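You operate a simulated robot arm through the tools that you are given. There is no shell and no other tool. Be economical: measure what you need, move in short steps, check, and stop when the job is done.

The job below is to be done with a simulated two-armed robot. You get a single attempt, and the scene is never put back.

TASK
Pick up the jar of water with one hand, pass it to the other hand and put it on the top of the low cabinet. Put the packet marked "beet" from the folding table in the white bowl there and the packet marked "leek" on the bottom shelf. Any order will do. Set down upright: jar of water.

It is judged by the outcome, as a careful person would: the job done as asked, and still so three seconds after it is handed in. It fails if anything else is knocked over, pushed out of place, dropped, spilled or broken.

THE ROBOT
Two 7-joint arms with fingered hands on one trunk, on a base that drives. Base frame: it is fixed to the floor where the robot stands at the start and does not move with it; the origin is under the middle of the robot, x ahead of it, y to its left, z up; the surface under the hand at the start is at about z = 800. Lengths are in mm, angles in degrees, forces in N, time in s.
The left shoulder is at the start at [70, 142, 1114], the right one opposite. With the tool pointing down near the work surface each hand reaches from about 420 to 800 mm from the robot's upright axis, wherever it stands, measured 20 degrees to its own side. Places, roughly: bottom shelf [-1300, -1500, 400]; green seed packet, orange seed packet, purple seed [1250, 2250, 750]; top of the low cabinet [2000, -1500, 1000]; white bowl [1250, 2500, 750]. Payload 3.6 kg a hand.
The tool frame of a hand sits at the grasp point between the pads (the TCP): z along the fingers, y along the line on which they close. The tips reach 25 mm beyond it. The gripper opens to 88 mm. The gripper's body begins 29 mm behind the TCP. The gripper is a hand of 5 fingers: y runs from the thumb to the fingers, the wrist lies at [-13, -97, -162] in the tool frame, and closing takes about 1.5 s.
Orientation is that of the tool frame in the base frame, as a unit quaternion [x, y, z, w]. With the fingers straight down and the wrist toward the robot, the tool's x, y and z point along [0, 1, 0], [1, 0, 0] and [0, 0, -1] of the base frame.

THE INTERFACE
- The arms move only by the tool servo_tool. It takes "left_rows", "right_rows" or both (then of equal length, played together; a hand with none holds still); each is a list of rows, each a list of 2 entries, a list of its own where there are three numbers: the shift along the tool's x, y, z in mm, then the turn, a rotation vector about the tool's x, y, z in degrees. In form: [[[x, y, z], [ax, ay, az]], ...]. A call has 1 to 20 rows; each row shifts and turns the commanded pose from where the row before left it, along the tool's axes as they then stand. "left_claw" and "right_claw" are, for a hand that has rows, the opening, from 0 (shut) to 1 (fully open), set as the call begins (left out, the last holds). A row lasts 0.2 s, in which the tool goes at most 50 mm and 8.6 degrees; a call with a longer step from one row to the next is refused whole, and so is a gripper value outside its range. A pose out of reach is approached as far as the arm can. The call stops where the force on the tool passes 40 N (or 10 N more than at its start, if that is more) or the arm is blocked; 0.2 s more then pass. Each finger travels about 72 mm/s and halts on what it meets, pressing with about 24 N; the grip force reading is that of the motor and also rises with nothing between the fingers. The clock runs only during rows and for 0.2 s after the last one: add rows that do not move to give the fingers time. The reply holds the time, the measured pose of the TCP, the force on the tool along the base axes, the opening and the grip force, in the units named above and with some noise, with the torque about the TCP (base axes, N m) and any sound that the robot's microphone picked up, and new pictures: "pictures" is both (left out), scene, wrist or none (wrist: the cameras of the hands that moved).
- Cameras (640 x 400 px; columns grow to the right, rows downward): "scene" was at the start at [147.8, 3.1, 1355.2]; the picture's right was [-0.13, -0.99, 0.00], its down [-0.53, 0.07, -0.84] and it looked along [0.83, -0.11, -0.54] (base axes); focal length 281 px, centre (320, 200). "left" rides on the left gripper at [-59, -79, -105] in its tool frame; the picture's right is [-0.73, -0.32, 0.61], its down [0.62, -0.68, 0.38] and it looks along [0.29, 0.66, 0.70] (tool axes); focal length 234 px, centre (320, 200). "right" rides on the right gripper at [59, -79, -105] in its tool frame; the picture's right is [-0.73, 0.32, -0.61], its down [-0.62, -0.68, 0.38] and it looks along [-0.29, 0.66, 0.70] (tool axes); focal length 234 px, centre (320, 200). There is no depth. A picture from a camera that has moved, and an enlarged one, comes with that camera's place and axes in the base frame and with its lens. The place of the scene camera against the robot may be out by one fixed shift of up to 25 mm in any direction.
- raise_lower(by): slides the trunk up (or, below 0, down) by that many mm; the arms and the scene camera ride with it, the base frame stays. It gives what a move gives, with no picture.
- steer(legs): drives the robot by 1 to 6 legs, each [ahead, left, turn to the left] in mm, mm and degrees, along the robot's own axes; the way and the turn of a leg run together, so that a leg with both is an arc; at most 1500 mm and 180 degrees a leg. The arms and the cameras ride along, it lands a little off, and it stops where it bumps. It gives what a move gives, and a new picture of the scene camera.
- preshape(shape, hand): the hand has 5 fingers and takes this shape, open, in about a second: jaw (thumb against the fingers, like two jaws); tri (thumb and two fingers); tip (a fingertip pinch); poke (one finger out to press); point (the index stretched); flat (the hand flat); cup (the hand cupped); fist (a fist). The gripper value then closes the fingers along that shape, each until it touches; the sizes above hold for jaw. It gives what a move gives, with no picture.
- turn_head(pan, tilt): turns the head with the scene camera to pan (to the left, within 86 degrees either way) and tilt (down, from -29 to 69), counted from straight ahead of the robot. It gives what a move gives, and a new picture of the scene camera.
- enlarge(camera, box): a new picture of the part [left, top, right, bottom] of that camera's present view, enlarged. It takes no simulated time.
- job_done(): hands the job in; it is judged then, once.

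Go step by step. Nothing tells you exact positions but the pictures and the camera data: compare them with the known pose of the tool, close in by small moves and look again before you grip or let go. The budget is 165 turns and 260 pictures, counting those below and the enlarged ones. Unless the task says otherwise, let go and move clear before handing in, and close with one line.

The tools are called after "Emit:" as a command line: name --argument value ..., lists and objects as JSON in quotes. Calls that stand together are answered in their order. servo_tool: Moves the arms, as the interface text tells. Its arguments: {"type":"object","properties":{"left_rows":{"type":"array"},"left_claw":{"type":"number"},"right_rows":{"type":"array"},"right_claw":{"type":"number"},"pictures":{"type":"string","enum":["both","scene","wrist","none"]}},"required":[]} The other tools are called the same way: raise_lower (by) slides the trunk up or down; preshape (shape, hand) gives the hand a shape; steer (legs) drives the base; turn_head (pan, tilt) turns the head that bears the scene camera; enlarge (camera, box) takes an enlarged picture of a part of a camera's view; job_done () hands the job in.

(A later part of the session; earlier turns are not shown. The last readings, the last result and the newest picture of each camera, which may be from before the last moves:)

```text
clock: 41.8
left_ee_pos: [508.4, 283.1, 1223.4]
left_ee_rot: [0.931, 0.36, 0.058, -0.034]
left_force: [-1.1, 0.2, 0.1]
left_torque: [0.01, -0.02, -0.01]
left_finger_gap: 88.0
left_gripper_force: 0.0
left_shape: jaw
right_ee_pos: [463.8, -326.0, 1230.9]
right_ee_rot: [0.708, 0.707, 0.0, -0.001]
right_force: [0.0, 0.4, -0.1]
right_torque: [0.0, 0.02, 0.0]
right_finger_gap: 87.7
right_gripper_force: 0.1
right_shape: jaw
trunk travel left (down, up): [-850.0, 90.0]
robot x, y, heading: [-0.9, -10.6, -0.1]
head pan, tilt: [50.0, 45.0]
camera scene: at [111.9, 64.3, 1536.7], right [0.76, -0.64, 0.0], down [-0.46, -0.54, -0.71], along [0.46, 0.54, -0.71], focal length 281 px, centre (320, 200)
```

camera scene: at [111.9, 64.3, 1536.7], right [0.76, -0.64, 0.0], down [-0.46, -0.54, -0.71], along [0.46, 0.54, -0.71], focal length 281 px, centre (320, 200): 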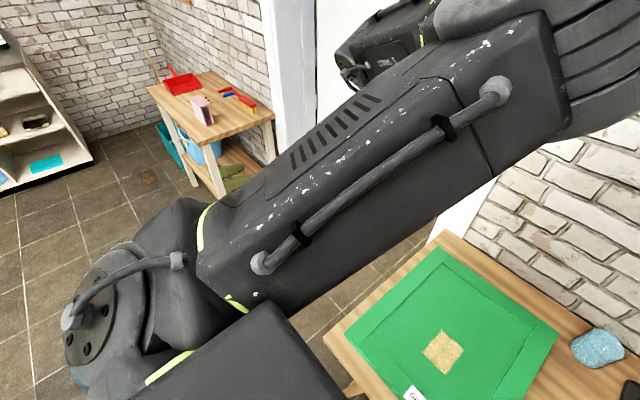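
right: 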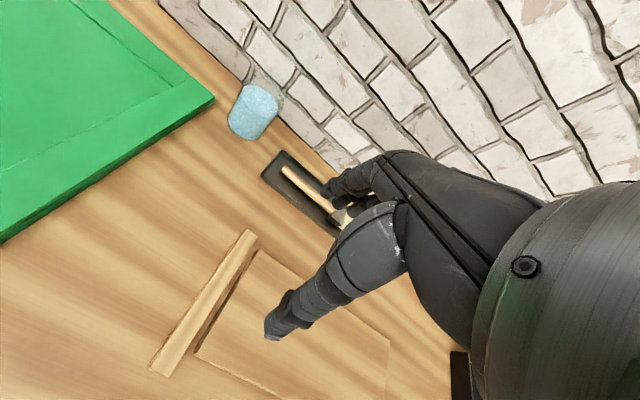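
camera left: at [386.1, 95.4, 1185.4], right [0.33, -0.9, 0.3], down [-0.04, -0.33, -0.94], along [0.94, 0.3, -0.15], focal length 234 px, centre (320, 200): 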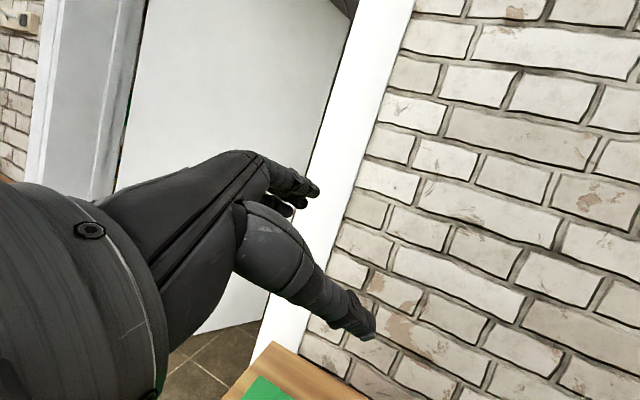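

The elbow is on the inner side. I'll undo the yaw and roll the fingers toward the right, which should drag the elbow around to the left.

Emit:
servo_tool --left_rows '[[[0, 0, 0], [0, 0, -7.4]], [[0, 0, 0], [0, 0, -7.4]], [[0, 0, 0], [0, 0, -7.4]], [[0, 0, 0], [0, 0, -7.4]], [[0, 0, 0], [0, 0, -7.4]], [[0, 0, 0], [0, 0, -7.4]], [[0, 0, 0], [0, -5, 0]], [[0, 0, 0], [0, -5, 0]], [[0, 0, 0], [0, -5, 0]], [[0, 0, 0], [0, -5, 0]], [[0, 0, 0], [0, -5, 0]], [[0, 0, 0], [0, -5, 0]], [[0, 0, 0], [0, -5, 0]], [[0, 0, 0], [0, -5, 0]], [[0, 0, 0], [0, -5, 0]], [[0, 0, 0], [0, -5, 0]], [[0, 0, 0], [0, -5, 0]], [[0, 0, 0], [0, -5, 0]], [[0, 0, 0], [0, -5, 0]], [[0, 0, 0], [0, -5, 0]]]' --pictures "scene"

```text
clock: 46.0
left_ee_pos: [489.4, 292.2, 1236.4]
left_ee_rot: [0.631, 0.57, -0.36, 0.384]
left_force: [-0.1, -1.1, -0.2]
left_torque: [0.01, -0.01, 0.01]
left_finger_gap: 87.8
left_gripper_force: 0.1
left_shape: jaw
left hand out of reach, approached as far as the arm can: row 20
right_ee_pos: [462.7, -324.4, 1232.7]
right_ee_rot: [0.708, 0.706, 0.0, 0.001]
right_force: [-0.2, -0.2, -0.5]
right_torque: [0.0, -0.01, 0.02]
right_finger_gap: 87.5
right_gripper_force: 0.0
right_shape: jaw
trunk travel left (down, up): [-850.0, 90.0]
robot x, y, heading: [0.0, -13.9, -0.2]
head pan, tilt: [50.0, 45.0]
camera scene: at [109.9, 66.0, 1536.8], right [0.76, -0.64, 0.0], down [-0.46, -0.54, -0.71], along [0.46, 0.54, -0.71], focal length 281 px, centre (320, 200)
```

scene: 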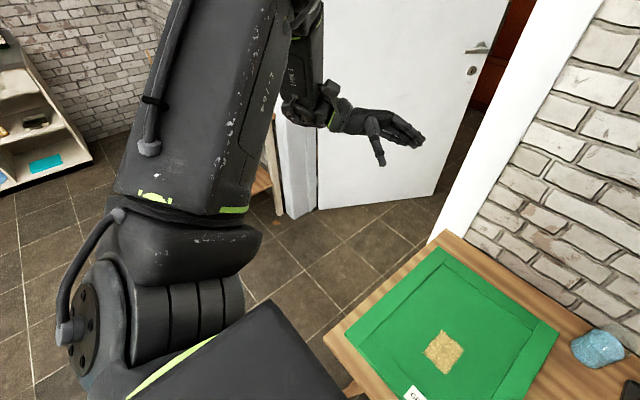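

The elbow has swung to the left. I'll carry the hand inward in this roll, then roll the fingers back down.

Emit:
servo_tool --left_rows '[[[-6.6, 1, 24.6], [0, 0, 0]], [[-6.6, 1, 24.6], [0, 0, 0]], [[-6.6, 1, 24.6], [0, 0, 0]], [[-6.6, 1, 24.6], [0, 0, 0]], [[-6.6, 1, 24.6], [0, 0, 0]], [[-6.6, 1, 24.6], [0, 0, 0]], [[-6.6, 1, 24.6], [0, 0, 0]], [[-6.6, 1, 24.6], [0, 0, 0]], [[0, 0, 0], [0, 5, 0]], [[0, 0, 0], [0, 5, 0]], [[0, 0, 0], [0, 5, 0]], [[0, 0, 0], [0, 5, 0]], [[0, 0, 0], [0, 5, 0]], [[0, 0, 0], [0, 5, 0]], [[0, 0, 0], [0, 5, 0]], [[0, 0, 0], [0, 5, 0]], [[0, 0, 0], [0, 5, 0]], [[0, 0, 0], [0, 5, 0]], [[0, 0, 0], [0, 5, 0]], [[0, 0, 0], [0, 5, 0]]]' --pictures "scene"

```text
clock: 50.2
left_ee_pos: [400.8, 247.0, 1251.7]
left_ee_rot: [0.726, 0.685, -0.005, 0.055]
left_force: [-0.7, 0.5, 0.5]
left_torque: [-0.01, -0.01, 0.02]
left_finger_gap: 88.0
left_gripper_force: 0.0
left_shape: jaw
left hand out of reach, approached as far as the arm can: row 1, 2, 3, 4, 5, 6, 7, 8, 17, 18, 19, 20
right_ee_pos: [463.8, -326.9, 1231.1]
right_ee_rot: [0.708, 0.706, 0.001, 0.0]
right_force: [0.6, -0.2, 0.0]
right_torque: [0.0, 0.0, -0.01]
right_finger_gap: 87.7
right_gripper_force: 0.1
right_shape: jaw
trunk travel left (down, up): [-850.0, 90.0]
robot x, y, heading: [-0.9, -14.4, -0.0]
head pan, tilt: [50.0, 45.0]
camera scene: at [110.3, 61.7, 1532.1], right [0.76, -0.65, 0.0], down [-0.48, -0.57, -0.67], along [0.43, 0.51, -0.75], focal length 281 px, centre (320, 200)
```

scene: 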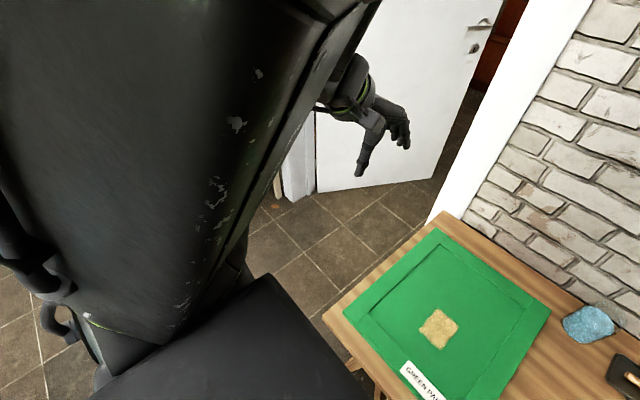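

The raised elbow came close to the head, so I'll back the left hand out to the left and lower, then roll again.

Emit:
servo_tool --left_rows '[[[26, 2.3, 9], [0, 0, 0]], [[26, 2.3, 9], [0, 0, 0]], [[26, 2.3, 9], [0, 0, 0]], [[26, 2.3, 9], [0, 0, 0]], [[26, 2.3, 9], [0, 0, 0]], [[26, 2.3, 9], [0, 0, 0]], [[26, 2.3, 9], [0, 0, 0]], [[26, 2.3, 9], [0, 0, 0]], [[26, 2.3, 9], [0, 0, 0]], [[26, 2.3, 9], [0, 0, 0]], [[26, 2.3, 9], [0, 0, 0]], [[26, 2.3, 9], [0, 0, 0]], [[0, 0, 0], [0, -6, 0]], [[0, 0, 0], [0, -6, 0]], [[0, 0, 0], [0, -6, 0]], [[0, 0, 0], [0, -6, 0]], [[0, 0, 0], [0, -6, 0]], [[0, 0, 0], [0, -6, 0]], [[0, 0, 0], [0, -6, 0]], [[0, 0, 0], [0, -6, 0]]]' --pictures "scene"

Emit:
turn_head --pan 65 --tilt 25

```text
clock: 54.4
left_ee_pos: [426.1, 505.5, 1146.9]
left_ee_rot: [0.667, 0.604, -0.293, 0.325]
left_force: [-1.2, -0.5, 0.1]
left_torque: [0.02, 0.0, 0.01]
left_finger_gap: 87.9
left_gripper_force: 0.1
left_shape: jaw
left hand out of reach, approached as far as the arm can: row 19, 20
right_ee_pos: [462.4, -327.8, 1231.7]
right_ee_rot: [0.708, 0.706, -0.001, 0.0]
right_force: [-0.3, 0.0, -0.3]
right_torque: [-0.03, -0.03, 0.02]
right_finger_gap: 87.5
right_gripper_force: 0.1
right_shape: jaw
trunk travel left (down, up): [-850.0, 90.0]
robot x, y, heading: [0.2, -11.5, -0.4]
head pan, tilt: [50.0, 45.0]
camera scene: at [110.4, 64.0, 1536.8], right [0.76, -0.64, 0.0], down [-0.46, -0.54, -0.71], along [0.46, 0.54, -0.71], focal length 281 px, centre (320, 200)
```

scene: 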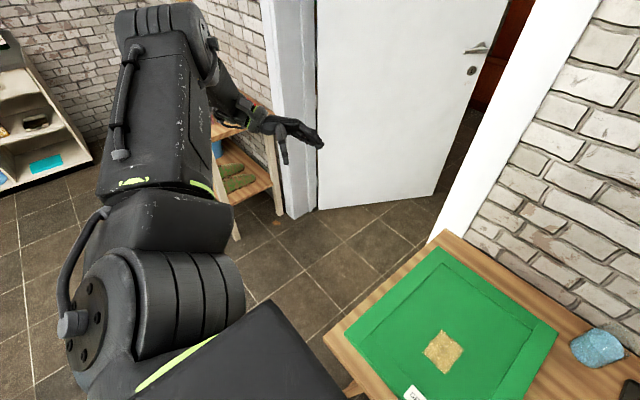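

```text
clock: 55.2
left_ee_pos: [428.6, 505.6, 1146.0]
left_ee_rot: [0.666, 0.605, -0.292, 0.324]
left_force: [1.0, 0.2, 0.9]
left_torque: [-0.01, 0.01, 0.02]
left_finger_gap: 87.8
left_gripper_force: 0.0
left_shape: jaw
right_ee_pos: [465.1, -328.1, 1229.7]
right_ee_rot: [0.707, 0.707, 0.001, -0.001]
right_force: [1.3, -0.6, -0.7]
right_torque: [-0.01, 0.01, -0.01]
right_finger_gap: 87.7
right_gripper_force: 0.0
right_shape: jaw
trunk travel left (down, up): [-850.0, 90.0]
robot x, y, heading: [-1.4, -11.6, 0.2]
head pan, tilt: [65.0, 25.0]
camera scene: at [99.1, 86.0, 1567.1], right [0.91, -0.43, 0.0], down [-0.18, -0.38, -0.91], along [0.39, 0.82, -0.42], focal length 281 px, centre (320, 200)
```

scene: 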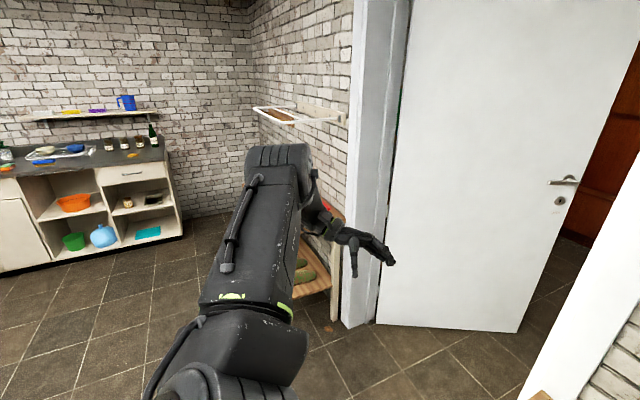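

The elbow is now out to the left like at the start. I'll roll back partway and bring the hand inward at this height.

Emit:
servo_tool --left_rows '[[[0, 0, 0], [0, 6, 0]], [[0, 0, 0], [0, 6, 0]], [[0, 0, 0], [0, 6, 0]], [[0, 0, 0], [0, 6, 0]], [[-21.6, 5.6, 11.8], [0, 0, 0]], [[-21.6, 5.6, 11.8], [0, 0, 0]], [[-21.6, 5.6, 11.8], [0, 0, 0]], [[-21.6, 5.6, 11.8], [0, 0, 0]], [[-21.6, 5.6, 11.8], [0, 0, 0]], [[-21.6, 5.6, 11.8], [0, 0, 0]], [[-21.6, 5.6, 11.8], [0, 0, 0]], [[-21.6, 5.6, 11.8], [0, 0, 0]], [[-21.6, 5.6, 11.8], [0, 0, 0]], [[-21.6, 5.6, 11.8], [0, 0, 0]]]' --pictures "scene"

```text
clock: 58.2
left_ee_pos: [469.2, 253.7, 1144.2]
left_ee_rot: [0.714, 0.657, -0.148, 0.192]
left_force: [0.0, -0.4, -1.0]
left_torque: [0.03, -0.02, -0.03]
left_finger_gap: 88.2
left_gripper_force: 0.1
left_shape: jaw
right_ee_pos: [464.7, -327.5, 1232.4]
right_ee_rot: [0.707, 0.707, 0.002, -0.001]
right_force: [-0.1, 0.1, 0.5]
right_torque: [-0.03, -0.01, 0.02]
right_finger_gap: 87.8
right_gripper_force: 0.1
right_shape: jaw
trunk travel left (down, up): [-850.0, 90.0]
robot x, y, heading: [-0.4, -9.7, -0.3]
head pan, tilt: [65.0, 25.0]
camera scene: at [98.7, 84.0, 1567.4], right [0.91, -0.42, 0.0], down [-0.18, -0.38, -0.91], along [0.39, 0.82, -0.42], focal length 281 px, centre (320, 200)
```

scene: 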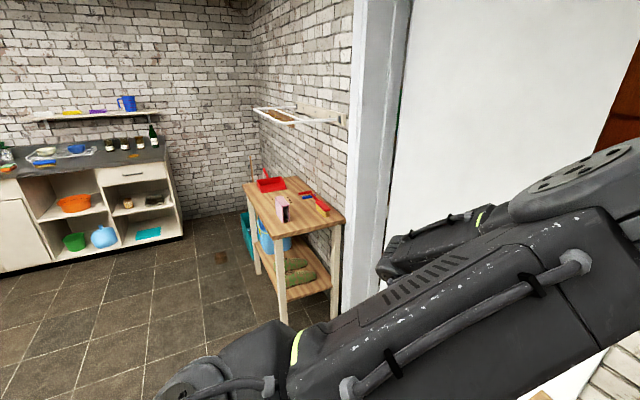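

The elbow follows the hand forward. I'll roll again here and move inward while rolled.

Emit:
servo_tool --left_rows '[[[0, 0, 0], [0, -6, 0]], [[0, 0, 0], [0, -6, 0]], [[0, 0, 0], [0, -6, 0]], [[0, 0, 0], [0, -6, 0]], [[0, 0, 0], [0, -6, 0]], [[0, 0, 0], [0, -6, 0]], [[0, 0, 0], [0, -6, 0]], [[0, 0, 0], [0, -6, 0]], [[0, 0, 0], [0, -6, 0]], [[0, 0, 0], [0, -6, 0]], [[0, 0, 0], [0, -6, 0]], [[0, 0, 0], [0, -6, 0]], [[0, 0, 0], [0, 0, 0]]]' --pictures "scene"

```text
clock: 61.0
left_ee_pos: [369.3, 312.2, 1160.3]
left_ee_rot: [0.503, 0.433, -0.527, 0.53]
left_force: [0.3, 0.3, 0.0]
left_torque: [0.0, 0.01, 0.0]
left_finger_gap: 87.9
left_gripper_force: 0.1
left_shape: jaw
left hand out of reach, approached as far as the arm can: row 5, 6, 7, 8, 9, 10
right_ee_pos: [462.5, -325.4, 1231.3]
right_ee_rot: [0.707, 0.707, 0.0, -0.001]
right_force: [0.1, 0.0, 0.1]
right_torque: [-0.02, 0.01, 0.01]
right_finger_gap: 87.9
right_gripper_force: 0.2
right_shape: jaw
trunk travel left (down, up): [-850.0, 90.0]
robot x, y, heading: [-4.3, -15.5, -0.3]
head pan, tilt: [65.0, 25.0]
camera scene: at [98.0, 86.3, 1567.3], right [0.91, -0.42, 0.0], down [-0.18, -0.38, -0.91], along [0.39, 0.82, -0.42], focal length 281 px, centre (320, 200)
```

scene: 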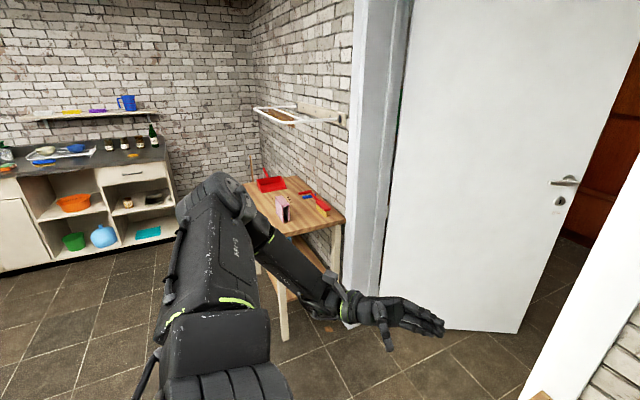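

The elbow is properly out to the left and the hand is in the horizontal receiving pose. I'll move it forward and inward in that pose.

Emit:
servo_tool --left_rows '[[[-4, 12, 15], [0, 0, 0]], [[-4, 12, 15], [0, 0, 0]], [[-4, 12, 15], [0, 0, 0]], [[-4, 12, 15], [0, 0, 0]], [[-4, 12, 15], [0, 0, 0]], [[-4, 12, 15], [0, 0, 0]], [[-4, 12, 15], [0, 0, 0]], [[-4, 12, 15], [0, 0, 0]], [[-4, 12, 15], [0, 0, 0]], [[-4, 12, 15], [0, 0, 0]]]' --pictures "scene"

```text
clock: 63.2
left_ee_pos: [387.8, 283.8, 1173.7]
left_ee_rot: [0.504, 0.433, -0.526, 0.531]
left_force: [-0.6, 0.0, -0.1]
left_torque: [-0.02, 0.02, 0.0]
left_finger_gap: 88.1
left_gripper_force: 0.1
left_shape: jaw
left hand out of reach, approached as far as the arm can: row 2, 3, 4, 5, 6, 7, 8, 9, 10
right_ee_pos: [464.1, -326.0, 1229.7]
right_ee_rot: [0.707, 0.707, -0.001, 0.0]
right_force: [0.1, -0.5, -0.3]
right_torque: [0.0, 0.0, -0.02]
right_finger_gap: 87.9
right_gripper_force: 0.0
right_shape: jaw
trunk travel left (down, up): [-850.0, 90.0]
robot x, y, heading: [-0.4, -16.3, -0.3]
head pan, tilt: [65.0, 25.0]
camera scene: at [98.7, 85.8, 1567.3], right [0.91, -0.42, 0.0], down [-0.18, -0.38, -0.91], along [0.39, 0.82, -0.42], focal length 281 px, centre (320, 200)
```

scene: 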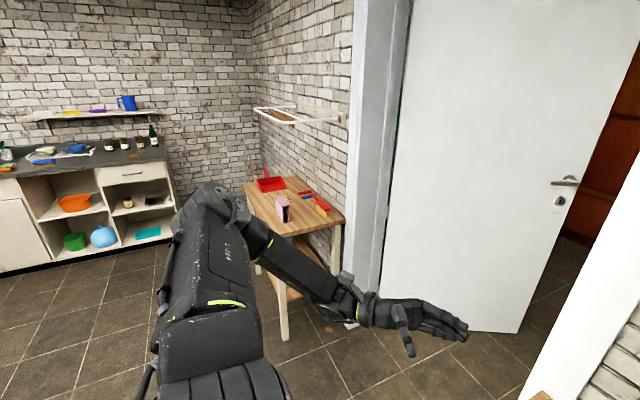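

Now rolling the fingers back down while the elbow is left.

Emit:
servo_tool --left_rows '[[[0, 0, 0], [0, 5, 0]], [[0, 0, 0], [0, 5, 0]], [[0, 0, 0], [0, 5, 0]], [[0, 0, 0], [0, 5, 0]], [[0, 0, 0], [0, 5, 0]], [[0, 0, 0], [0, 5, 0]], [[0, 0, 0], [0, 5, 0]], [[0, 0, 0], [0, 5, 0]], [[0, 0, 0], [0, 5, 0]], [[0, 0, 0], [0, 5, 0]], [[0, 0, 0], [0, 5, 0]], [[0, 0, 0], [0, 5, 0]]]' --pictures "scene"

```text
clock: 65.8
left_ee_pos: [387.9, 282.8, 1172.8]
left_ee_rot: [0.7, 0.64, -0.202, 0.242]
left_force: [0.7, 0.6, 0.7]
left_torque: [-0.01, 0.02, -0.02]
left_finger_gap: 87.8
left_gripper_force: 0.1
left_shape: jaw
right_ee_pos: [465.5, -326.4, 1231.6]
right_ee_rot: [0.708, 0.707, 0.0, 0.0]
right_force: [0.2, -0.4, 0.1]
right_torque: [-0.01, 0.01, 0.03]
right_finger_gap: 87.6
right_gripper_force: 0.1
right_shape: jaw
trunk travel left (down, up): [-850.0, 90.0]
robot x, y, heading: [2.8, -8.6, -0.0]
head pan, tilt: [65.0, 25.0]
camera scene: at [98.6, 84.6, 1567.3], right [0.91, -0.42, 0.0], down [-0.18, -0.38, -0.91], along [0.39, 0.82, -0.42], focal length 281 px, centre (320, 200)
```

scene: 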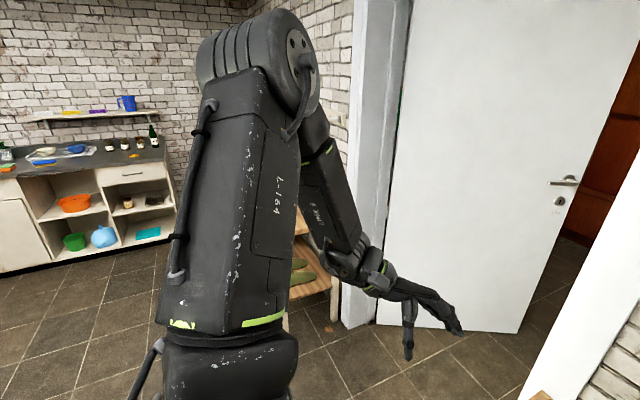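

Good: elbow out, hand mid-roll. Now bring it forward and inward.

Emit:
servo_tool --left_rows '[[[-11.5, 8.1, 4], [0, 0, 0]], [[-11.5, 8.1, 4], [0, 0, 0]], [[-11.5, 8.1, 4], [0, 0, 0]], [[-11.5, 8.1, 4], [0, 0, 0]], [[-11.5, 8.1, 4], [0, 0, 0]], [[-11.5, 8.1, 4], [0, 0, 0]], [[-11.5, 8.1, 4], [0, 0, 0]], [[-11.5, 8.1, 4], [0, 0, 0]], [[-11.5, 8.1, 4], [0, 0, 0]], [[-11.5, 8.1, 4], [0, 0, 0]], [[-11.5, 8.1, 4], [0, 0, 0]], [[-11.5, 8.1, 4], [0, 0, 0]], [[-11.5, 8.1, 4], [0, 0, 0]], [[-11.5, 8.1, 4], [0, 0, 0]]]' --pictures "scene"

```text
clock: 68.8
left_ee_pos: [490.3, 171.0, 1234.1]
left_ee_rot: [0.683, 0.647, -0.214, 0.263]
left_force: [-0.2, -0.3, 0.5]
left_torque: [0.0, -0.02, -0.01]
left_finger_gap: 87.7
left_gripper_force: 0.1
left_shape: jaw
left hand out of reach, approached as far as the arm can: row 11, 12, 13, 14
right_ee_pos: [464.4, -326.4, 1231.0]
right_ee_rot: [0.707, 0.707, -0.001, 0.001]
right_force: [0.5, -1.0, -0.1]
right_torque: [-0.01, -0.01, 0.03]
right_finger_gap: 87.6
right_gripper_force: 0.2
right_shape: jaw
trunk travel left (down, up): [-850.0, 90.0]
robot x, y, heading: [-0.0, -11.0, 0.0]
head pan, tilt: [65.0, 25.0]
camera scene: at [99.0, 85.7, 1567.2], right [0.91, -0.42, 0.0], down [-0.18, -0.38, -0.91], along [0.39, 0.82, -0.42], focal length 281 px, centre (320, 200)
```

scene: 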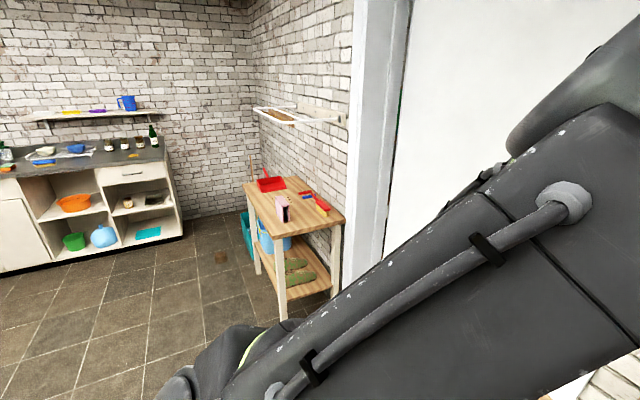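

The arm has wound around in one sense; the fix is to unwind it the opposite way. I'll go forward/low-left with fingers down, then roll the fingers the other way (toward the left).

Emit:
servo_tool --left_rows '[[[0, 0, 0], [0, 6, 0]], [[0, 0, 0], [0, 6, 0]], [[0, 0, 0], [0, 6, 0]], [[0, 0, 0], [0, 6, 0]], [[0, 0, 0], [0, 6, 0]], [[10.3, 10, 17.4], [0, 0, 0]], [[10.3, 10, 17.4], [0, 0, 0]], [[10.3, 10, 17.4], [0, 0, 0]], [[10.3, 10, 17.4], [0, 0, 0]], [[10.3, 10, 17.4], [0, 0, 0]], [[10.3, 10, 17.4], [0, 0, 0]], [[10.3, 10, 17.4], [0, 0, 0]], [[10.3, 10, 17.4], [0, 0, 0]], [[10.3, 10, 17.4], [0, 0, 0]], [[10.3, 10, 17.4], [0, 0, 0]], [[0, 0, 0], [0, 6, 0]], [[0, 0, 0], [0, 6, 0]], [[0, 0, 0], [0, 6, 0]], [[0, 0, 0], [0, 6, 0]], [[0, 0, 0], [0, 6, 0]]]' --pictures "scene"

```text
clock: 73.0
left_ee_pos: [619.0, 310.2, 1058.4]
left_ee_rot: [0.707, 0.676, 0.174, -0.112]
left_force: [0.4, -0.4, 0.1]
left_torque: [0.01, -0.02, -0.02]
left_finger_gap: 88.0
left_gripper_force: 0.0
left_shape: jaw
left hand out of reach, approached as far as the arm can: row 1, 2, 3, 4, 5
right_ee_pos: [462.8, -326.9, 1231.6]
right_ee_rot: [0.707, 0.707, -0.001, 0.0]
right_force: [-0.2, 0.5, -0.2]
right_torque: [-0.03, 0.02, 0.0]
right_finger_gap: 87.7
right_gripper_force: 0.1
right_shape: jaw
trunk travel left (down, up): [-850.0, 90.0]
robot x, y, heading: [0.8, -11.2, -0.2]
head pan, tilt: [65.0, 25.0]
camera scene: at [98.4, 85.1, 1567.3], right [0.91, -0.42, 0.0], down [-0.18, -0.38, -0.91], along [0.39, 0.82, -0.42], focal length 281 px, centre (320, 200)
```

scene: 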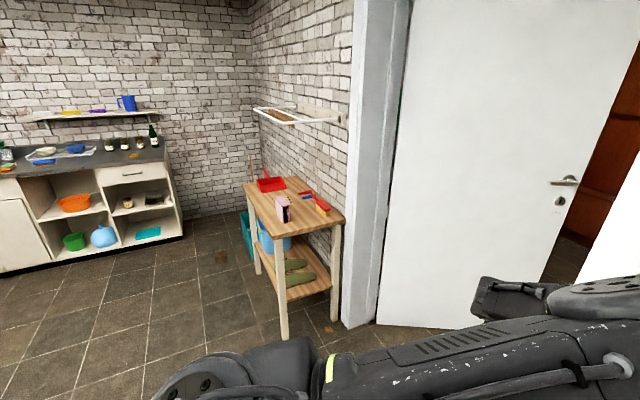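

Emit:
turn_head --pan 30 --tilt 45

Emit:
servo_tool --left_rows '[[[0, 0, 0], [0, 5, 0]], [[0, 0, 0], [0, 5, 0]], [[0, 0, 0], [0, 5, 0]], [[0, 0, 0], [0, 5, 0]], [[0, 0, 0], [0, 5, 0]], [[0, 0, 0], [0, 5, 0]], [[0, 0, 0], [0, 5, 0]], [[0, 0, 0], [0, 5, 0]], [[0, 0, 0], [0, 5, 0]], [[0, 0, 0], [0, 5, 0]]]' --pictures "scene"

```text
clock: 74.0
left_ee_pos: [618.5, 309.9, 1059.5]
left_ee_rot: [0.708, 0.676, 0.174, -0.11]
left_force: [-0.3, 0.1, 0.7]
left_torque: [0.02, -0.01, 0.02]
left_finger_gap: 88.1
left_gripper_force: 0.1
left_shape: jaw
right_ee_pos: [463.3, -326.4, 1231.5]
right_ee_rot: [0.707, 0.707, 0.0, 0.0]
right_force: [-0.3, 0.7, -0.4]
right_torque: [0.01, -0.02, -0.02]
right_finger_gap: 87.7
right_gripper_force: 0.1
right_shape: jaw
trunk travel left (down, up): [-850.0, 90.0]
robot x, y, heading: [0.8, -14.2, 0.1]
head pan, tilt: [30.0, 45.0]
camera scene: at [130.0, 42.8, 1536.7], right [0.5, -0.87, 0.0], down [-0.61, -0.35, -0.71], along [0.61, 0.35, -0.71], focal length 281 px, centre (320, 200)
```

scene: 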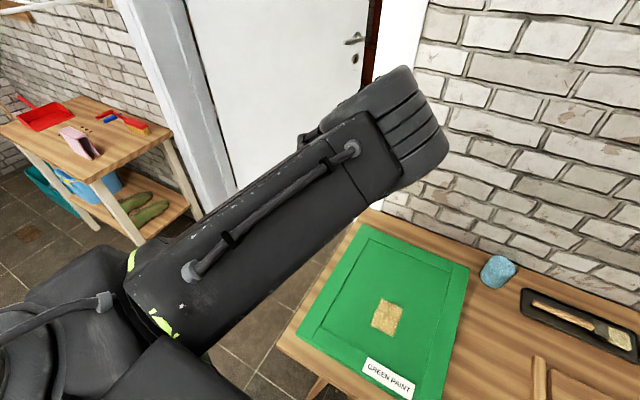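

```text
clock: 76.2
left_ee_pos: [619.3, 312.4, 1059.5]
left_ee_rot: [0.686, 0.66, 0.247, -0.182]
left_force: [0.8, 0.5, -0.3]
left_torque: [0.04, -0.02, 0.02]
left_finger_gap: 88.0
left_gripper_force: 0.1
left_shape: jaw
left hand out of reach, approached as far as the arm can: row 3, 4, 5, 6, 7, 8, 9, 10
right_ee_pos: [462.9, -326.2, 1231.7]
right_ee_rot: [0.707, 0.707, 0.0, 0.0]
right_force: [0.0, -0.2, 0.1]
right_torque: [-0.01, -0.04, 0.01]
right_finger_gap: 87.4
right_gripper_force: 0.0
right_shape: jaw
trunk travel left (down, up): [-850.0, 90.0]
robot x, y, heading: [3.2, -13.0, -0.1]
head pan, tilt: [30.0, 45.0]
camera scene: at [130.1, 42.7, 1536.7], right [0.5, -0.87, 0.0], down [-0.61, -0.35, -0.71], along [0.61, 0.35, -0.71], focal length 281 px, centre (320, 200)
```

scene: 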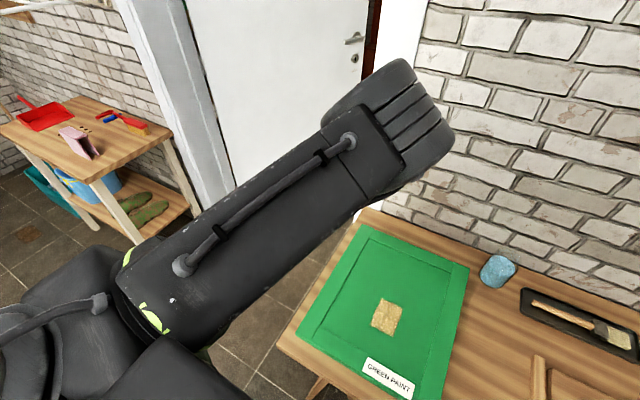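

Limited that way too. I'll try yawing the hand strongly (fingers down, hand pointing to the right), which should require the forearm to come from the left.

Emit:
servo_tool --left_rows '[[[0, -15, -12], [0, -8, 0]], [[0, -15, -12], [0, -8, 0]], [[0, -15, -12], [0, -8, 0]], [[0, -15, -12], [0, -6, 0]], [[0, -15, -12], [0, 0, 6]], [[0, -15, -12], [0, 0, 6]], [[0, -15, -12], [0, 0, 6]], [[0, -15, -12], [0, 0, 6]], [[0, 0, 0], [0, 0, 6]], [[0, 0, 0], [0, 0, 6]], [[0, 0, 0], [0, 0, 6]], [[0, 0, 0], [0, 0, 6]], [[0, 0, 0], [0, 0, 6]], [[0, 0, 0], [0, 0, 6]], [[0, 0, 0], [0, 0, 6]], [[0, 0, 0], [0, 0, 6]], [[0, 0, 0], [0, 0, 6]], [[0, 0, 0], [0, 0, 6]], [[0, 0, 0], [0, 0, 6]], [[0, 0, 0], [0, 0, 6]]]' --pictures "scene"

```text
clock: 80.4
left_ee_pos: [492.3, 307.0, 1141.4]
left_ee_rot: [0.995, -0.083, 0.037, -0.048]
left_force: [0.1, 0.7, 0.3]
left_torque: [0.02, -0.01, 0.0]
left_finger_gap: 87.8
left_gripper_force: 0.0
left_shape: jaw
right_ee_pos: [463.7, -325.1, 1231.7]
right_ee_rot: [0.707, 0.707, 0.0, 0.0]
right_force: [-0.3, 0.4, -0.6]
right_torque: [0.01, -0.02, 0.0]
right_finger_gap: 87.7
right_gripper_force: 0.0
right_shape: jaw
trunk travel left (down, up): [-850.0, 90.0]
robot x, y, heading: [1.6, -11.7, 0.3]
head pan, tilt: [30.0, 45.0]
camera scene: at [130.2, 42.9, 1536.7], right [0.5, -0.87, 0.0], down [-0.61, -0.35, -0.71], along [0.61, 0.35, -0.71], focal length 281 px, centre (320, 200)
```

scene: 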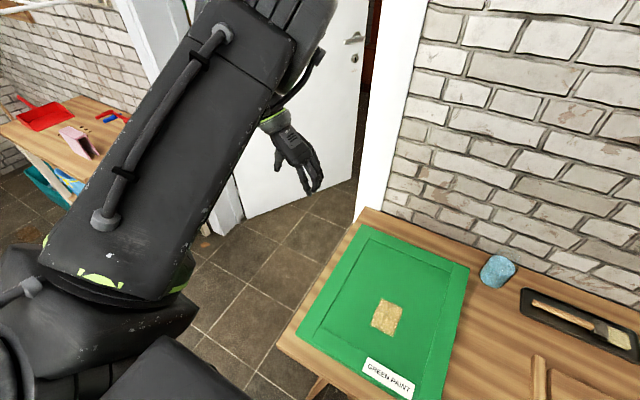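

That's within reach and the elbow is coming around. I'll now carry the hand to the right in this yaw.

Emit:
servo_tool --left_rows '[[[0, 14, 0], [0, 0, 0]], [[0, 14, 0], [0, 0, 0]], [[0, 14, 0], [0, 0, 0]], [[0, 14, 0], [0, 0, 0]], [[0, 14, 0], [0, 0, 0]], [[0, 14, 0], [0, 0, 0]], [[0, 14, 0], [0, 0, 0]], [[0, 14, 0], [0, 0, 0]], [[0, 14, 0], [0, 0, 0]], [[0, 14, 0], [0, 0, 0]], [[0, 14, 0], [0, 0, 0]], [[0, 14, 0], [0, 0, 0]], [[0, 14, 0], [0, 0, 0]], [[0, 14, 0], [0, 0, 0]]]' --pictures "scene"

```text
clock: 83.4
left_ee_pos: [483.1, 167.6, 1124.3]
left_ee_rot: [0.995, -0.079, 0.037, -0.044]
left_force: [0.3, -0.1, 0.2]
left_torque: [0.0, -0.01, 0.0]
left_finger_gap: 87.7
left_gripper_force: 0.1
left_shape: jaw
left hand out of reach, approached as far as the arm can: row 11, 12, 13, 14
right_ee_pos: [464.8, -325.6, 1231.0]
right_ee_rot: [0.707, 0.707, 0.0, 0.0]
right_force: [-0.7, -0.2, -0.2]
right_torque: [0.03, -0.03, 0.03]
right_finger_gap: 87.7
right_gripper_force: 0.0
right_shape: jaw
trunk travel left (down, up): [-850.0, 90.0]
robot x, y, heading: [-0.4, -12.3, -0.2]
head pan, tilt: [30.0, 45.0]
camera scene: at [130.3, 42.6, 1536.7], right [0.5, -0.87, 0.0], down [-0.61, -0.35, -0.71], along [0.61, 0.35, -0.71], focal length 281 px, centre (320, 200)
```

scene: 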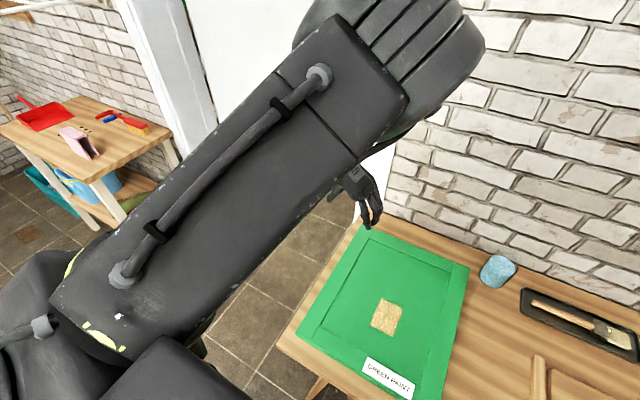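

Next try: return to the posture where the elbow was out left (hand rolled), then raise the hand high so the forearm becomes level, before coming inward.

Emit:
servo_tool --left_rows '[[[0, -16, 0], [0, 0, -4]], [[0, -16, 0], [0, 0, -4]], [[0, -16, 0], [0, 0, -4]], [[0, -16, 0], [0, 0, -4]], [[0, -16, 0], [0, 0, -4]], [[0, 0, 0], [0, 0, -8]], [[0, 0, 0], [0, 0, -8]], [[0, 0, 0], [0, 0, -8]], [[0, 0, 0], [0, 0, -8]], [[0, 0, 0], [0, 0, -8]], [[0, 0, 0], [0, 0, -8]], [[0, 0, 0], [0, 0, -8]], [[0, 0, 0], [0, 0, -8]], [[0, 0, 0], [0, 0, -8]], [[0, 0, 0], [0, 0, -8]], [[0, 0, 0], [0, -6, 0]], [[0, 0, 0], [0, -6, 0]], [[0, 0, 0], [0, -6, 0]], [[0, 0, 0], [0, -6, 0]], [[0, 0, 0], [0, -6, 0]]]' --pictures "none"

Emit:
servo_tool --left_rows '[[[0, 0, 0], [0, -6, 0]], [[0, 0, 0], [0, -6, 0]], [[0, 0, 0], [0, -6, 0]], [[0, 0, 0], [0, -6, 0]], [[0, 0, 0], [0, -6, 0]], [[0, 0, 0], [0, -6, 0]], [[0, 0, 0], [0, -6, 0]], [[0, 0, 0], [0, -6, 0]], [[0, 0, 0], [0, -6, 0]], [[0, 0, 0], [0, -6, 0]], [[0, 0, 0], [0, 0, 0]]]' --pictures "none"

Emit:
turn_head --pan 65 --tilt 25

```text
clock: 87.6
left_ee_pos: [488.5, 280.5, 1129.2]
left_ee_rot: [0.695, 0.685, -0.123, 0.181]
left_force: [0.6, -0.8, 0.2]
left_torque: [-0.01, 0.01, -0.04]
left_finger_gap: 87.9
left_gripper_force: 0.0
left_shape: jaw
left hand out of reach, approached as far as the arm can: row 13, 14, 15
right_ee_pos: [465.6, -324.9, 1232.0]
right_ee_rot: [0.707, 0.707, -0.001, -0.001]
right_force: [0.6, 0.0, 0.8]
right_torque: [-0.02, 0.01, 0.0]
right_finger_gap: 87.8
right_gripper_force: 0.1
right_shape: jaw
trunk travel left (down, up): [-850.0, 90.0]
robot x, y, heading: [-3.0, -9.0, -0.0]
head pan, tilt: [30.0, 45.0]
```

```text
clock: 90.0
left_ee_pos: [418.5, 320.5, 1200.2]
left_ee_rot: [0.563, 0.53, -0.424, 0.471]
left_force: [0.6, -0.4, -0.3]
left_torque: [-0.01, 0.02, -0.02]
left_finger_gap: 87.7
left_gripper_force: 0.0
left_shape: jaw
left hand out of reach, approached as far as the arm can: row 5, 6, 7, 8, 9, 10
right_ee_pos: [464.3, -325.4, 1230.5]
right_ee_rot: [0.708, 0.707, 0.0, 0.0]
right_force: [0.1, 0.0, -0.3]
right_torque: [0.0, 0.02, -0.01]
right_finger_gap: 87.6
right_gripper_force: 0.1
right_shape: jaw
trunk travel left (down, up): [-850.0, 90.0]
robot x, y, heading: [-3.0, -14.6, 0.1]
head pan, tilt: [30.0, 45.0]
```

```text
clock: 91.0
left_ee_pos: [418.1, 319.8, 1199.3]
left_ee_rot: [0.563, 0.53, -0.424, 0.472]
left_force: [-0.1, 0.7, 0.0]
left_torque: [0.0, -0.01, -0.01]
left_finger_gap: 87.8
left_gripper_force: 0.1
left_shape: jaw
right_ee_pos: [463.7, -325.3, 1231.2]
right_ee_rot: [0.707, 0.707, 0.0, 0.0]
right_force: [1.3, 0.0, 0.5]
right_torque: [-0.02, -0.01, -0.02]
right_finger_gap: 87.9
right_gripper_force: 0.0
right_shape: jaw
trunk travel left (down, up): [-850.0, 90.0]
robot x, y, heading: [1.6, -14.1, 0.1]
head pan, tilt: [65.0, 25.0]
camera scene: at [98.8, 85.6, 1567.2], right [0.9, -0.43, 0.0], down [-0.18, -0.38, -0.91], along [0.39, 0.82, -0.42], focal length 281 px, centre (320, 200)
```

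scene: 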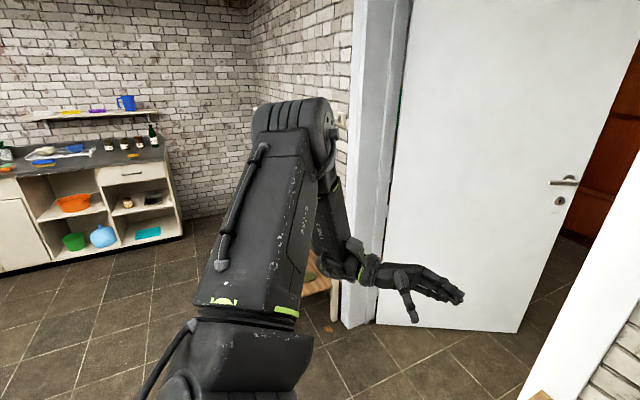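

Elbow is left again; now roll a bit more and raise the hand high.

Emit:
servo_tool --left_rows '[[[0, 0, 0], [0, -5, 0]], [[0, 0, 0], [0, -5, 0]], [[0, 0, 0], [0, -5, 0]], [[-16, 0, 0], [0, 0, 0]], [[-16, 0, 0], [0, 0, 0]], [[-16, 0, 0], [0, 0, 0]], [[-16, 0, 0], [0, 0, 0]], [[-16, 0, 0], [0, 0, 0]], [[-16, 0, 0], [0, 0, 0]], [[-16, 0, 0], [0, 0, 0]], [[-16, 0, 0], [0, 0, 0]], [[-16, 0, 0], [0, 0, 0]], [[-16, 0, 0], [0, 0, 0]], [[-16, 0, 0], [0, 0, 0]], [[-16, 0, 0], [0, 0, 0]], [[0, 0, 0], [0, 0, 0]]]' --pictures "scene"

```text
clock: 94.5
left_ee_pos: [422.6, 278.9, 1374.3]
left_ee_rot: [0.563, 0.53, -0.424, 0.472]
left_force: [0.2, -0.2, 0.1]
left_torque: [0.0, 0.01, -0.01]
left_finger_gap: 88.1
left_gripper_force: 0.1
left_shape: jaw
left hand out of reach, approached as far as the arm can: row 1, 2, 3, 13, 14, 15
right_ee_pos: [462.7, -326.3, 1230.6]
right_ee_rot: [0.707, 0.708, -0.001, 0.0]
right_force: [-0.2, 0.7, -0.1]
right_torque: [0.01, -0.01, -0.01]
right_finger_gap: 87.5
right_gripper_force: 0.0
right_shape: jaw
trunk travel left (down, up): [-850.0, 90.0]
robot x, y, heading: [0.0, -10.6, -0.1]
head pan, tilt: [65.0, 25.0]
camera scene: at [98.4, 85.9, 1567.3], right [0.91, -0.42, 0.0], down [-0.18, -0.38, -0.91], along [0.39, 0.82, -0.42], focal length 281 px, centre (320, 200)
```

scene: 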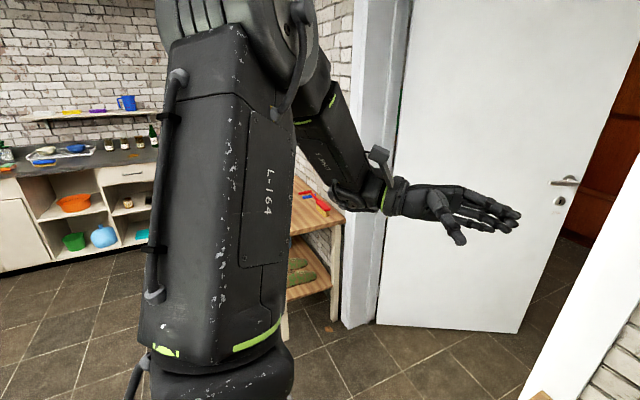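

Emit:
servo_tool --left_rows '[[[14, -8, 0], [0, -4, 0]], [[14, -8, 0], [0, -4, 0]], [[14, -8, 0], [0, -4, 0]], [[14, -8, 0], [0, -4, 0]], [[14, -8, 0], [0, -4, 0]], [[14, -8, 0], [0, -4, 0]], [[14, 0, 0], [0, -4, 0]], [[14, 0, 0], [0, -4, 0]], [[14, 0, 0], [0, -4, 0]], [[14, 0, 0], [0, -4, 0]], [[14, 0, 0], [0, -4, 0]], [[14, 0, 0], [0, -4, 0]], [[14, 0, 0], [0, -4, 0]], [[14, 0, 0], [0, -4, 0]], [[0, 0, 0], [0, -4, 0]], [[0, 0, 0], [0, -4, 0]], [[0, 0, 0], [0, -4, 0]], [[0, 0, 0], [0, -4, 0]]]' --pictures "scene"

```text
clock: 98.2
left_ee_pos: [362.3, 237.6, 1186.1]
left_ee_rot: [0.205, 0.152, -0.673, 0.694]
left_force: [-0.1, 0.0, -0.3]
left_torque: [-0.02, 0.01, -0.01]
left_finger_gap: 87.9
left_gripper_force: 0.0
left_shape: jaw
left hand out of reach, approached as far as the arm can: row 10, 11, 12, 13, 14, 17
right_ee_pos: [464.8, -326.1, 1231.9]
right_ee_rot: [0.707, 0.707, 0.0, 0.0]
right_force: [-1.1, -0.6, 0.4]
right_torque: [-0.02, -0.02, -0.01]
right_finger_gap: 87.7
right_gripper_force: 0.1
right_shape: jaw
trunk travel left (down, up): [-850.0, 90.0]
robot x, y, heading: [0.7, -12.1, -0.2]
head pan, tilt: [65.0, 25.0]
camera scene: at [98.6, 85.5, 1567.3], right [0.91, -0.42, 0.0], down [-0.18, -0.38, -0.91], along [0.39, 0.82, -0.42], focal length 281 px, centre (320, 200)
```

scene: 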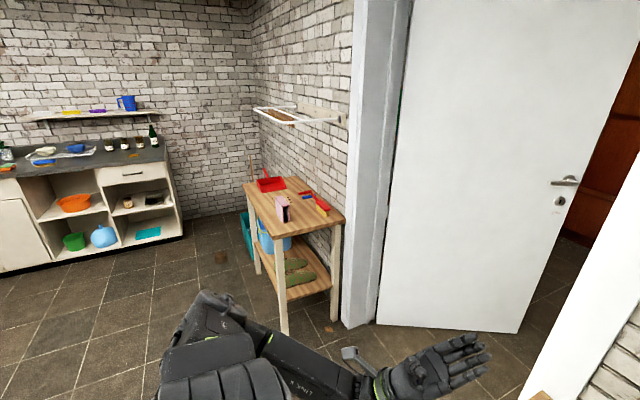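

Elbow is now low and left. I'll move the hand inward/forward in this orientation before rolling back.

Emit:
servo_tool --left_rows '[[[10, 9.2, 7.7], [0, 0, 0]], [[10, 9.2, 7.7], [0, 0, 0]], [[10, 9.2, 7.7], [0, 0, 0]], [[10, 9.2, 7.7], [0, 0, 0]], [[10, 9.2, 7.7], [0, 0, 0]], [[10, 9.2, 7.7], [0, 0, 0]], [[10, 9.2, 7.7], [0, 0, 0]], [[10, 9.2, 7.7], [0, 0, 0]], [[10, 9.2, 7.7], [0, 0, 0]], [[10, 9.2, 7.7], [0, 0, 0]], [[10, 9.2, 7.7], [0, 0, 0]], [[10, 9.2, 7.7], [0, 0, 0]]]' --pictures "scene"

```text
clock: 100.8
left_ee_pos: [352.9, 93.8, 1192.8]
left_ee_rot: [0.205, 0.153, -0.674, 0.693]
left_force: [-0.7, 0.5, -0.1]
left_torque: [0.02, -0.01, 0.0]
left_finger_gap: 88.0
left_gripper_force: 0.0
left_shape: jaw
left hand out of reach, approached as far as the arm can: row 1, 2, 3, 4, 5, 6, 7, 8, 9, 10, 11, 12
right_ee_pos: [464.0, -326.4, 1231.4]
right_ee_rot: [0.707, 0.707, 0.0, 0.0]
right_force: [-0.1, 0.1, -0.4]
right_torque: [-0.02, 0.03, 0.02]
right_finger_gap: 87.7
right_gripper_force: 0.0
right_shape: jaw
trunk travel left (down, up): [-850.0, 90.0]
robot x, y, heading: [-6.2, -14.4, -0.2]
head pan, tilt: [65.0, 25.0]
camera scene: at [98.6, 85.0, 1567.3], right [0.91, -0.42, 0.0], down [-0.18, -0.38, -0.91], along [0.39, 0.82, -0.42], focal length 281 px, centre (320, 200)
```

scene: 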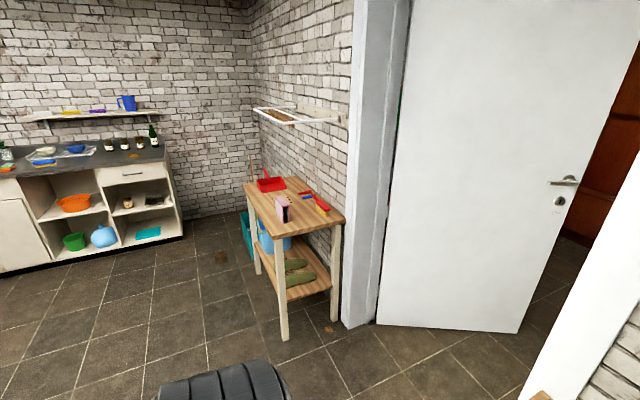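

The hand moved inward with the elbow low. Now roll it back.

Emit:
servo_tool --left_rows '[[[0, 5, 0], [0, 5, 0]], [[0, 5, 0], [0, 5, 0]], [[0, 5, 0], [0, 5, 0]], [[0, 5, 0], [0, 5, 0]], [[0, 5, 0], [0, 5, 0]], [[0, 5, 0], [0, 5, 0]], [[0, 5, 0], [0, 5, 0]], [[0, 5, 0], [0, 5, 0]], [[0, 5, 0], [0, 5, 0]], [[0, 5, 0], [0, 5, 0]], [[0, 5, 0], [0, 5, 0]], [[0, 5, 0], [0, 5, 0]]]' --pictures "none"

Emit:
turn_head --pan 50 --tilt 50

```text
clock: 103.5
left_ee_pos: [345.4, 33.4, 1146.7]
left_ee_rot: [0.448, 0.405, -0.543, 0.583]
left_force: [0.5, 0.1, -0.1]
left_torque: [-0.01, 0.01, -0.02]
left_finger_gap: 87.8
left_gripper_force: 0.0
left_shape: jaw
left hand out of reach, approached as far as the arm can: row 1, 2, 3, 4, 5, 6, 7, 8, 9, 10, 11, 12
right_ee_pos: [464.2, -324.8, 1232.1]
right_ee_rot: [0.707, 0.707, 0.0, 0.0]
right_force: [-0.3, 0.0, 0.2]
right_torque: [0.0, 0.0, 0.0]
right_finger_gap: 87.6
right_gripper_force: 0.0
right_shape: jaw
trunk travel left (down, up): [-850.0, 90.0]
robot x, y, heading: [-0.3, -11.5, -0.0]
head pan, tilt: [65.0, 25.0]
```

```text
clock: 104.3
left_ee_pos: [344.9, 34.3, 1147.0]
left_ee_rot: [0.449, 0.406, -0.542, 0.583]
left_force: [-0.6, -0.5, -0.2]
left_torque: [0.04, 0.0, -0.01]
left_finger_gap: 87.8
left_gripper_force: 0.1
left_shape: jaw
right_ee_pos: [463.2, -326.9, 1232.0]
right_ee_rot: [0.707, 0.707, 0.0, 0.001]
right_force: [-0.5, -0.5, -0.6]
right_torque: [-0.05, 0.0, -0.03]
right_finger_gap: 87.7
right_gripper_force: 0.1
right_shape: jaw
trunk travel left (down, up): [-850.0, 90.0]
robot x, y, heading: [-2.7, -12.5, -0.3]
head pan, tilt: [50.0, 50.0]
camera scene: at [109.1, 61.2, 1529.8], right [0.76, -0.64, 0.0], down [-0.49, -0.59, -0.64], along [0.41, 0.49, -0.77], focal length 281 px, centre (320, 200)
```

scene: 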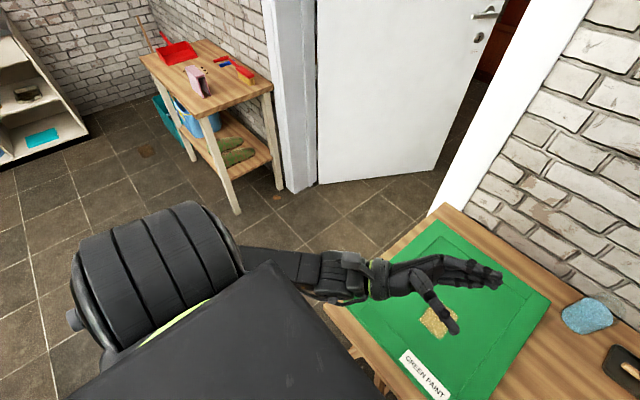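

Now the left arm hangs naturally with the elbow down and the hand in the receiving pose. I'll test moving it forward.

Emit:
servo_tool --left_rows '[[[0, 10, 0], [0, 0, 0]], [[0, 10, 0], [0, 0, 0]], [[0, 10, 0], [0, 0, 0]], [[0, 10, 0], [0, 0, 0]], [[0, 10, 0], [0, 0, 0]], [[0, 10, 0], [0, 0, 0]], [[0, 10, 0], [0, 0, 0]], [[0, 10, 0], [0, 0, 0]], [[0, 10, 0], [0, 0, 0]], [[0, 10, 0], [0, 0, 0]], [[0, 10, 0], [0, 0, 0]], [[0, 10, 0], [0, 0, 0]]]' --pictures "scene"

```text
clock: 106.9
left_ee_pos: [345.5, 33.8, 1147.7]
left_ee_rot: [0.449, 0.406, -0.543, 0.583]
left_force: [-0.5, 0.1, 0.7]
left_torque: [0.01, 0.01, -0.03]
left_finger_gap: 87.9
left_gripper_force: 0.1
left_shape: jaw
left hand out of reach, approached as far as the arm can: row 1, 2, 3, 4, 5, 6, 7, 8, 9, 10, 11, 12
right_ee_pos: [463.9, -326.0, 1231.6]
right_ee_rot: [0.707, 0.707, 0.0, 0.0]
right_force: [0.5, -0.1, -1.3]
right_torque: [0.02, -0.01, 0.02]
right_finger_gap: 87.6
right_gripper_force: 0.0
right_shape: jaw
trunk travel left (down, up): [-850.0, 90.0]
robot x, y, heading: [-0.5, -13.8, 0.1]
head pan, tilt: [50.0, 50.0]
camera scene: at [109.1, 61.2, 1529.8], right [0.76, -0.64, 0.0], down [-0.49, -0.59, -0.64], along [0.41, 0.49, -0.77], focal length 281 px, centre (320, 200)
```

scene: 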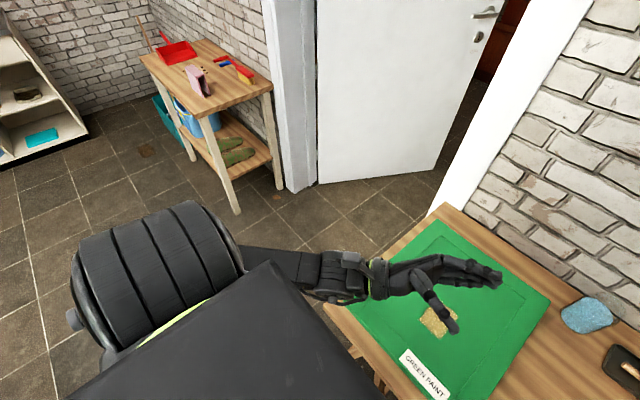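

Emit:
servo_tool --left_rows '[[[-6, 5, 0], [0, 5, 0]], [[-6, 5, 0], [0, 5, 0]], [[-6, 5, 0], [0, 5, 0]], [[-6, 5, 0], [0, 5, 0]], [[-6, 5, 0], [0, 5, 0]], [[-6, 5, 0], [0, 5, 0]], [[-6, 5, -4], [0, 5, 0]], [[-6, 5, -4], [0, 5, 0]], [[-4, 5, -6], [0, 5, 0]], [[-2, 5, -6], [0, 5, 0]], [[0, 5, -6], [0, 5, 0]], [[0, 5, -6], [0, 5, 0]], [[0, 5, -6], [0, 5, 0]], [[0, 5, -6], [0, 5, 0]]]' --pictures "scene"

```text
clock: 109.9
left_ee_pos: [319.3, 23.4, 1024.0]
left_ee_rot: [0.69, 0.64, -0.246, 0.23]
left_force: [0.2, -0.9, 0.1]
left_torque: [-0.01, 0.02, -0.01]
left_finger_gap: 88.2
left_gripper_force: 0.0
left_shape: jaw
left hand out of reach, approached as far as the arm can: row 1, 2, 3, 4, 5, 6, 7, 8, 9, 10, 11, 12, 13, 14
right_ee_pos: [463.9, -326.5, 1231.6]
right_ee_rot: [0.707, 0.707, 0.0, 0.0]
right_force: [0.5, 0.1, 0.5]
right_torque: [0.0, -0.01, -0.04]
right_finger_gap: 87.6
right_gripper_force: 0.0
right_shape: jaw
trunk travel left (down, up): [-850.0, 90.0]
robot x, y, heading: [-0.6, -12.5, -0.3]
head pan, tilt: [50.0, 50.0]
camera scene: at [109.1, 60.7, 1529.8], right [0.76, -0.64, 0.0], down [-0.49, -0.59, -0.64], along [0.41, 0.49, -0.77], focal length 281 px, centre (320, 200)
```

scene: 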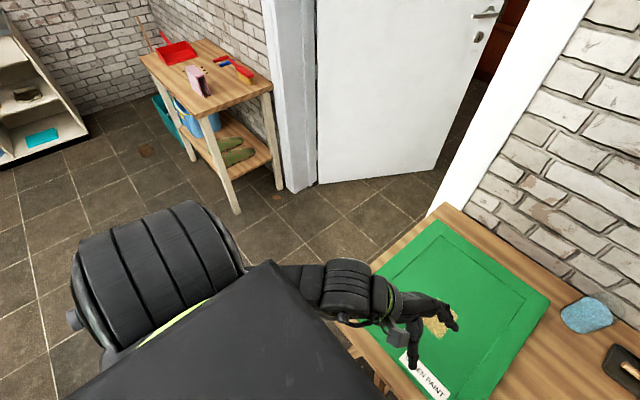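

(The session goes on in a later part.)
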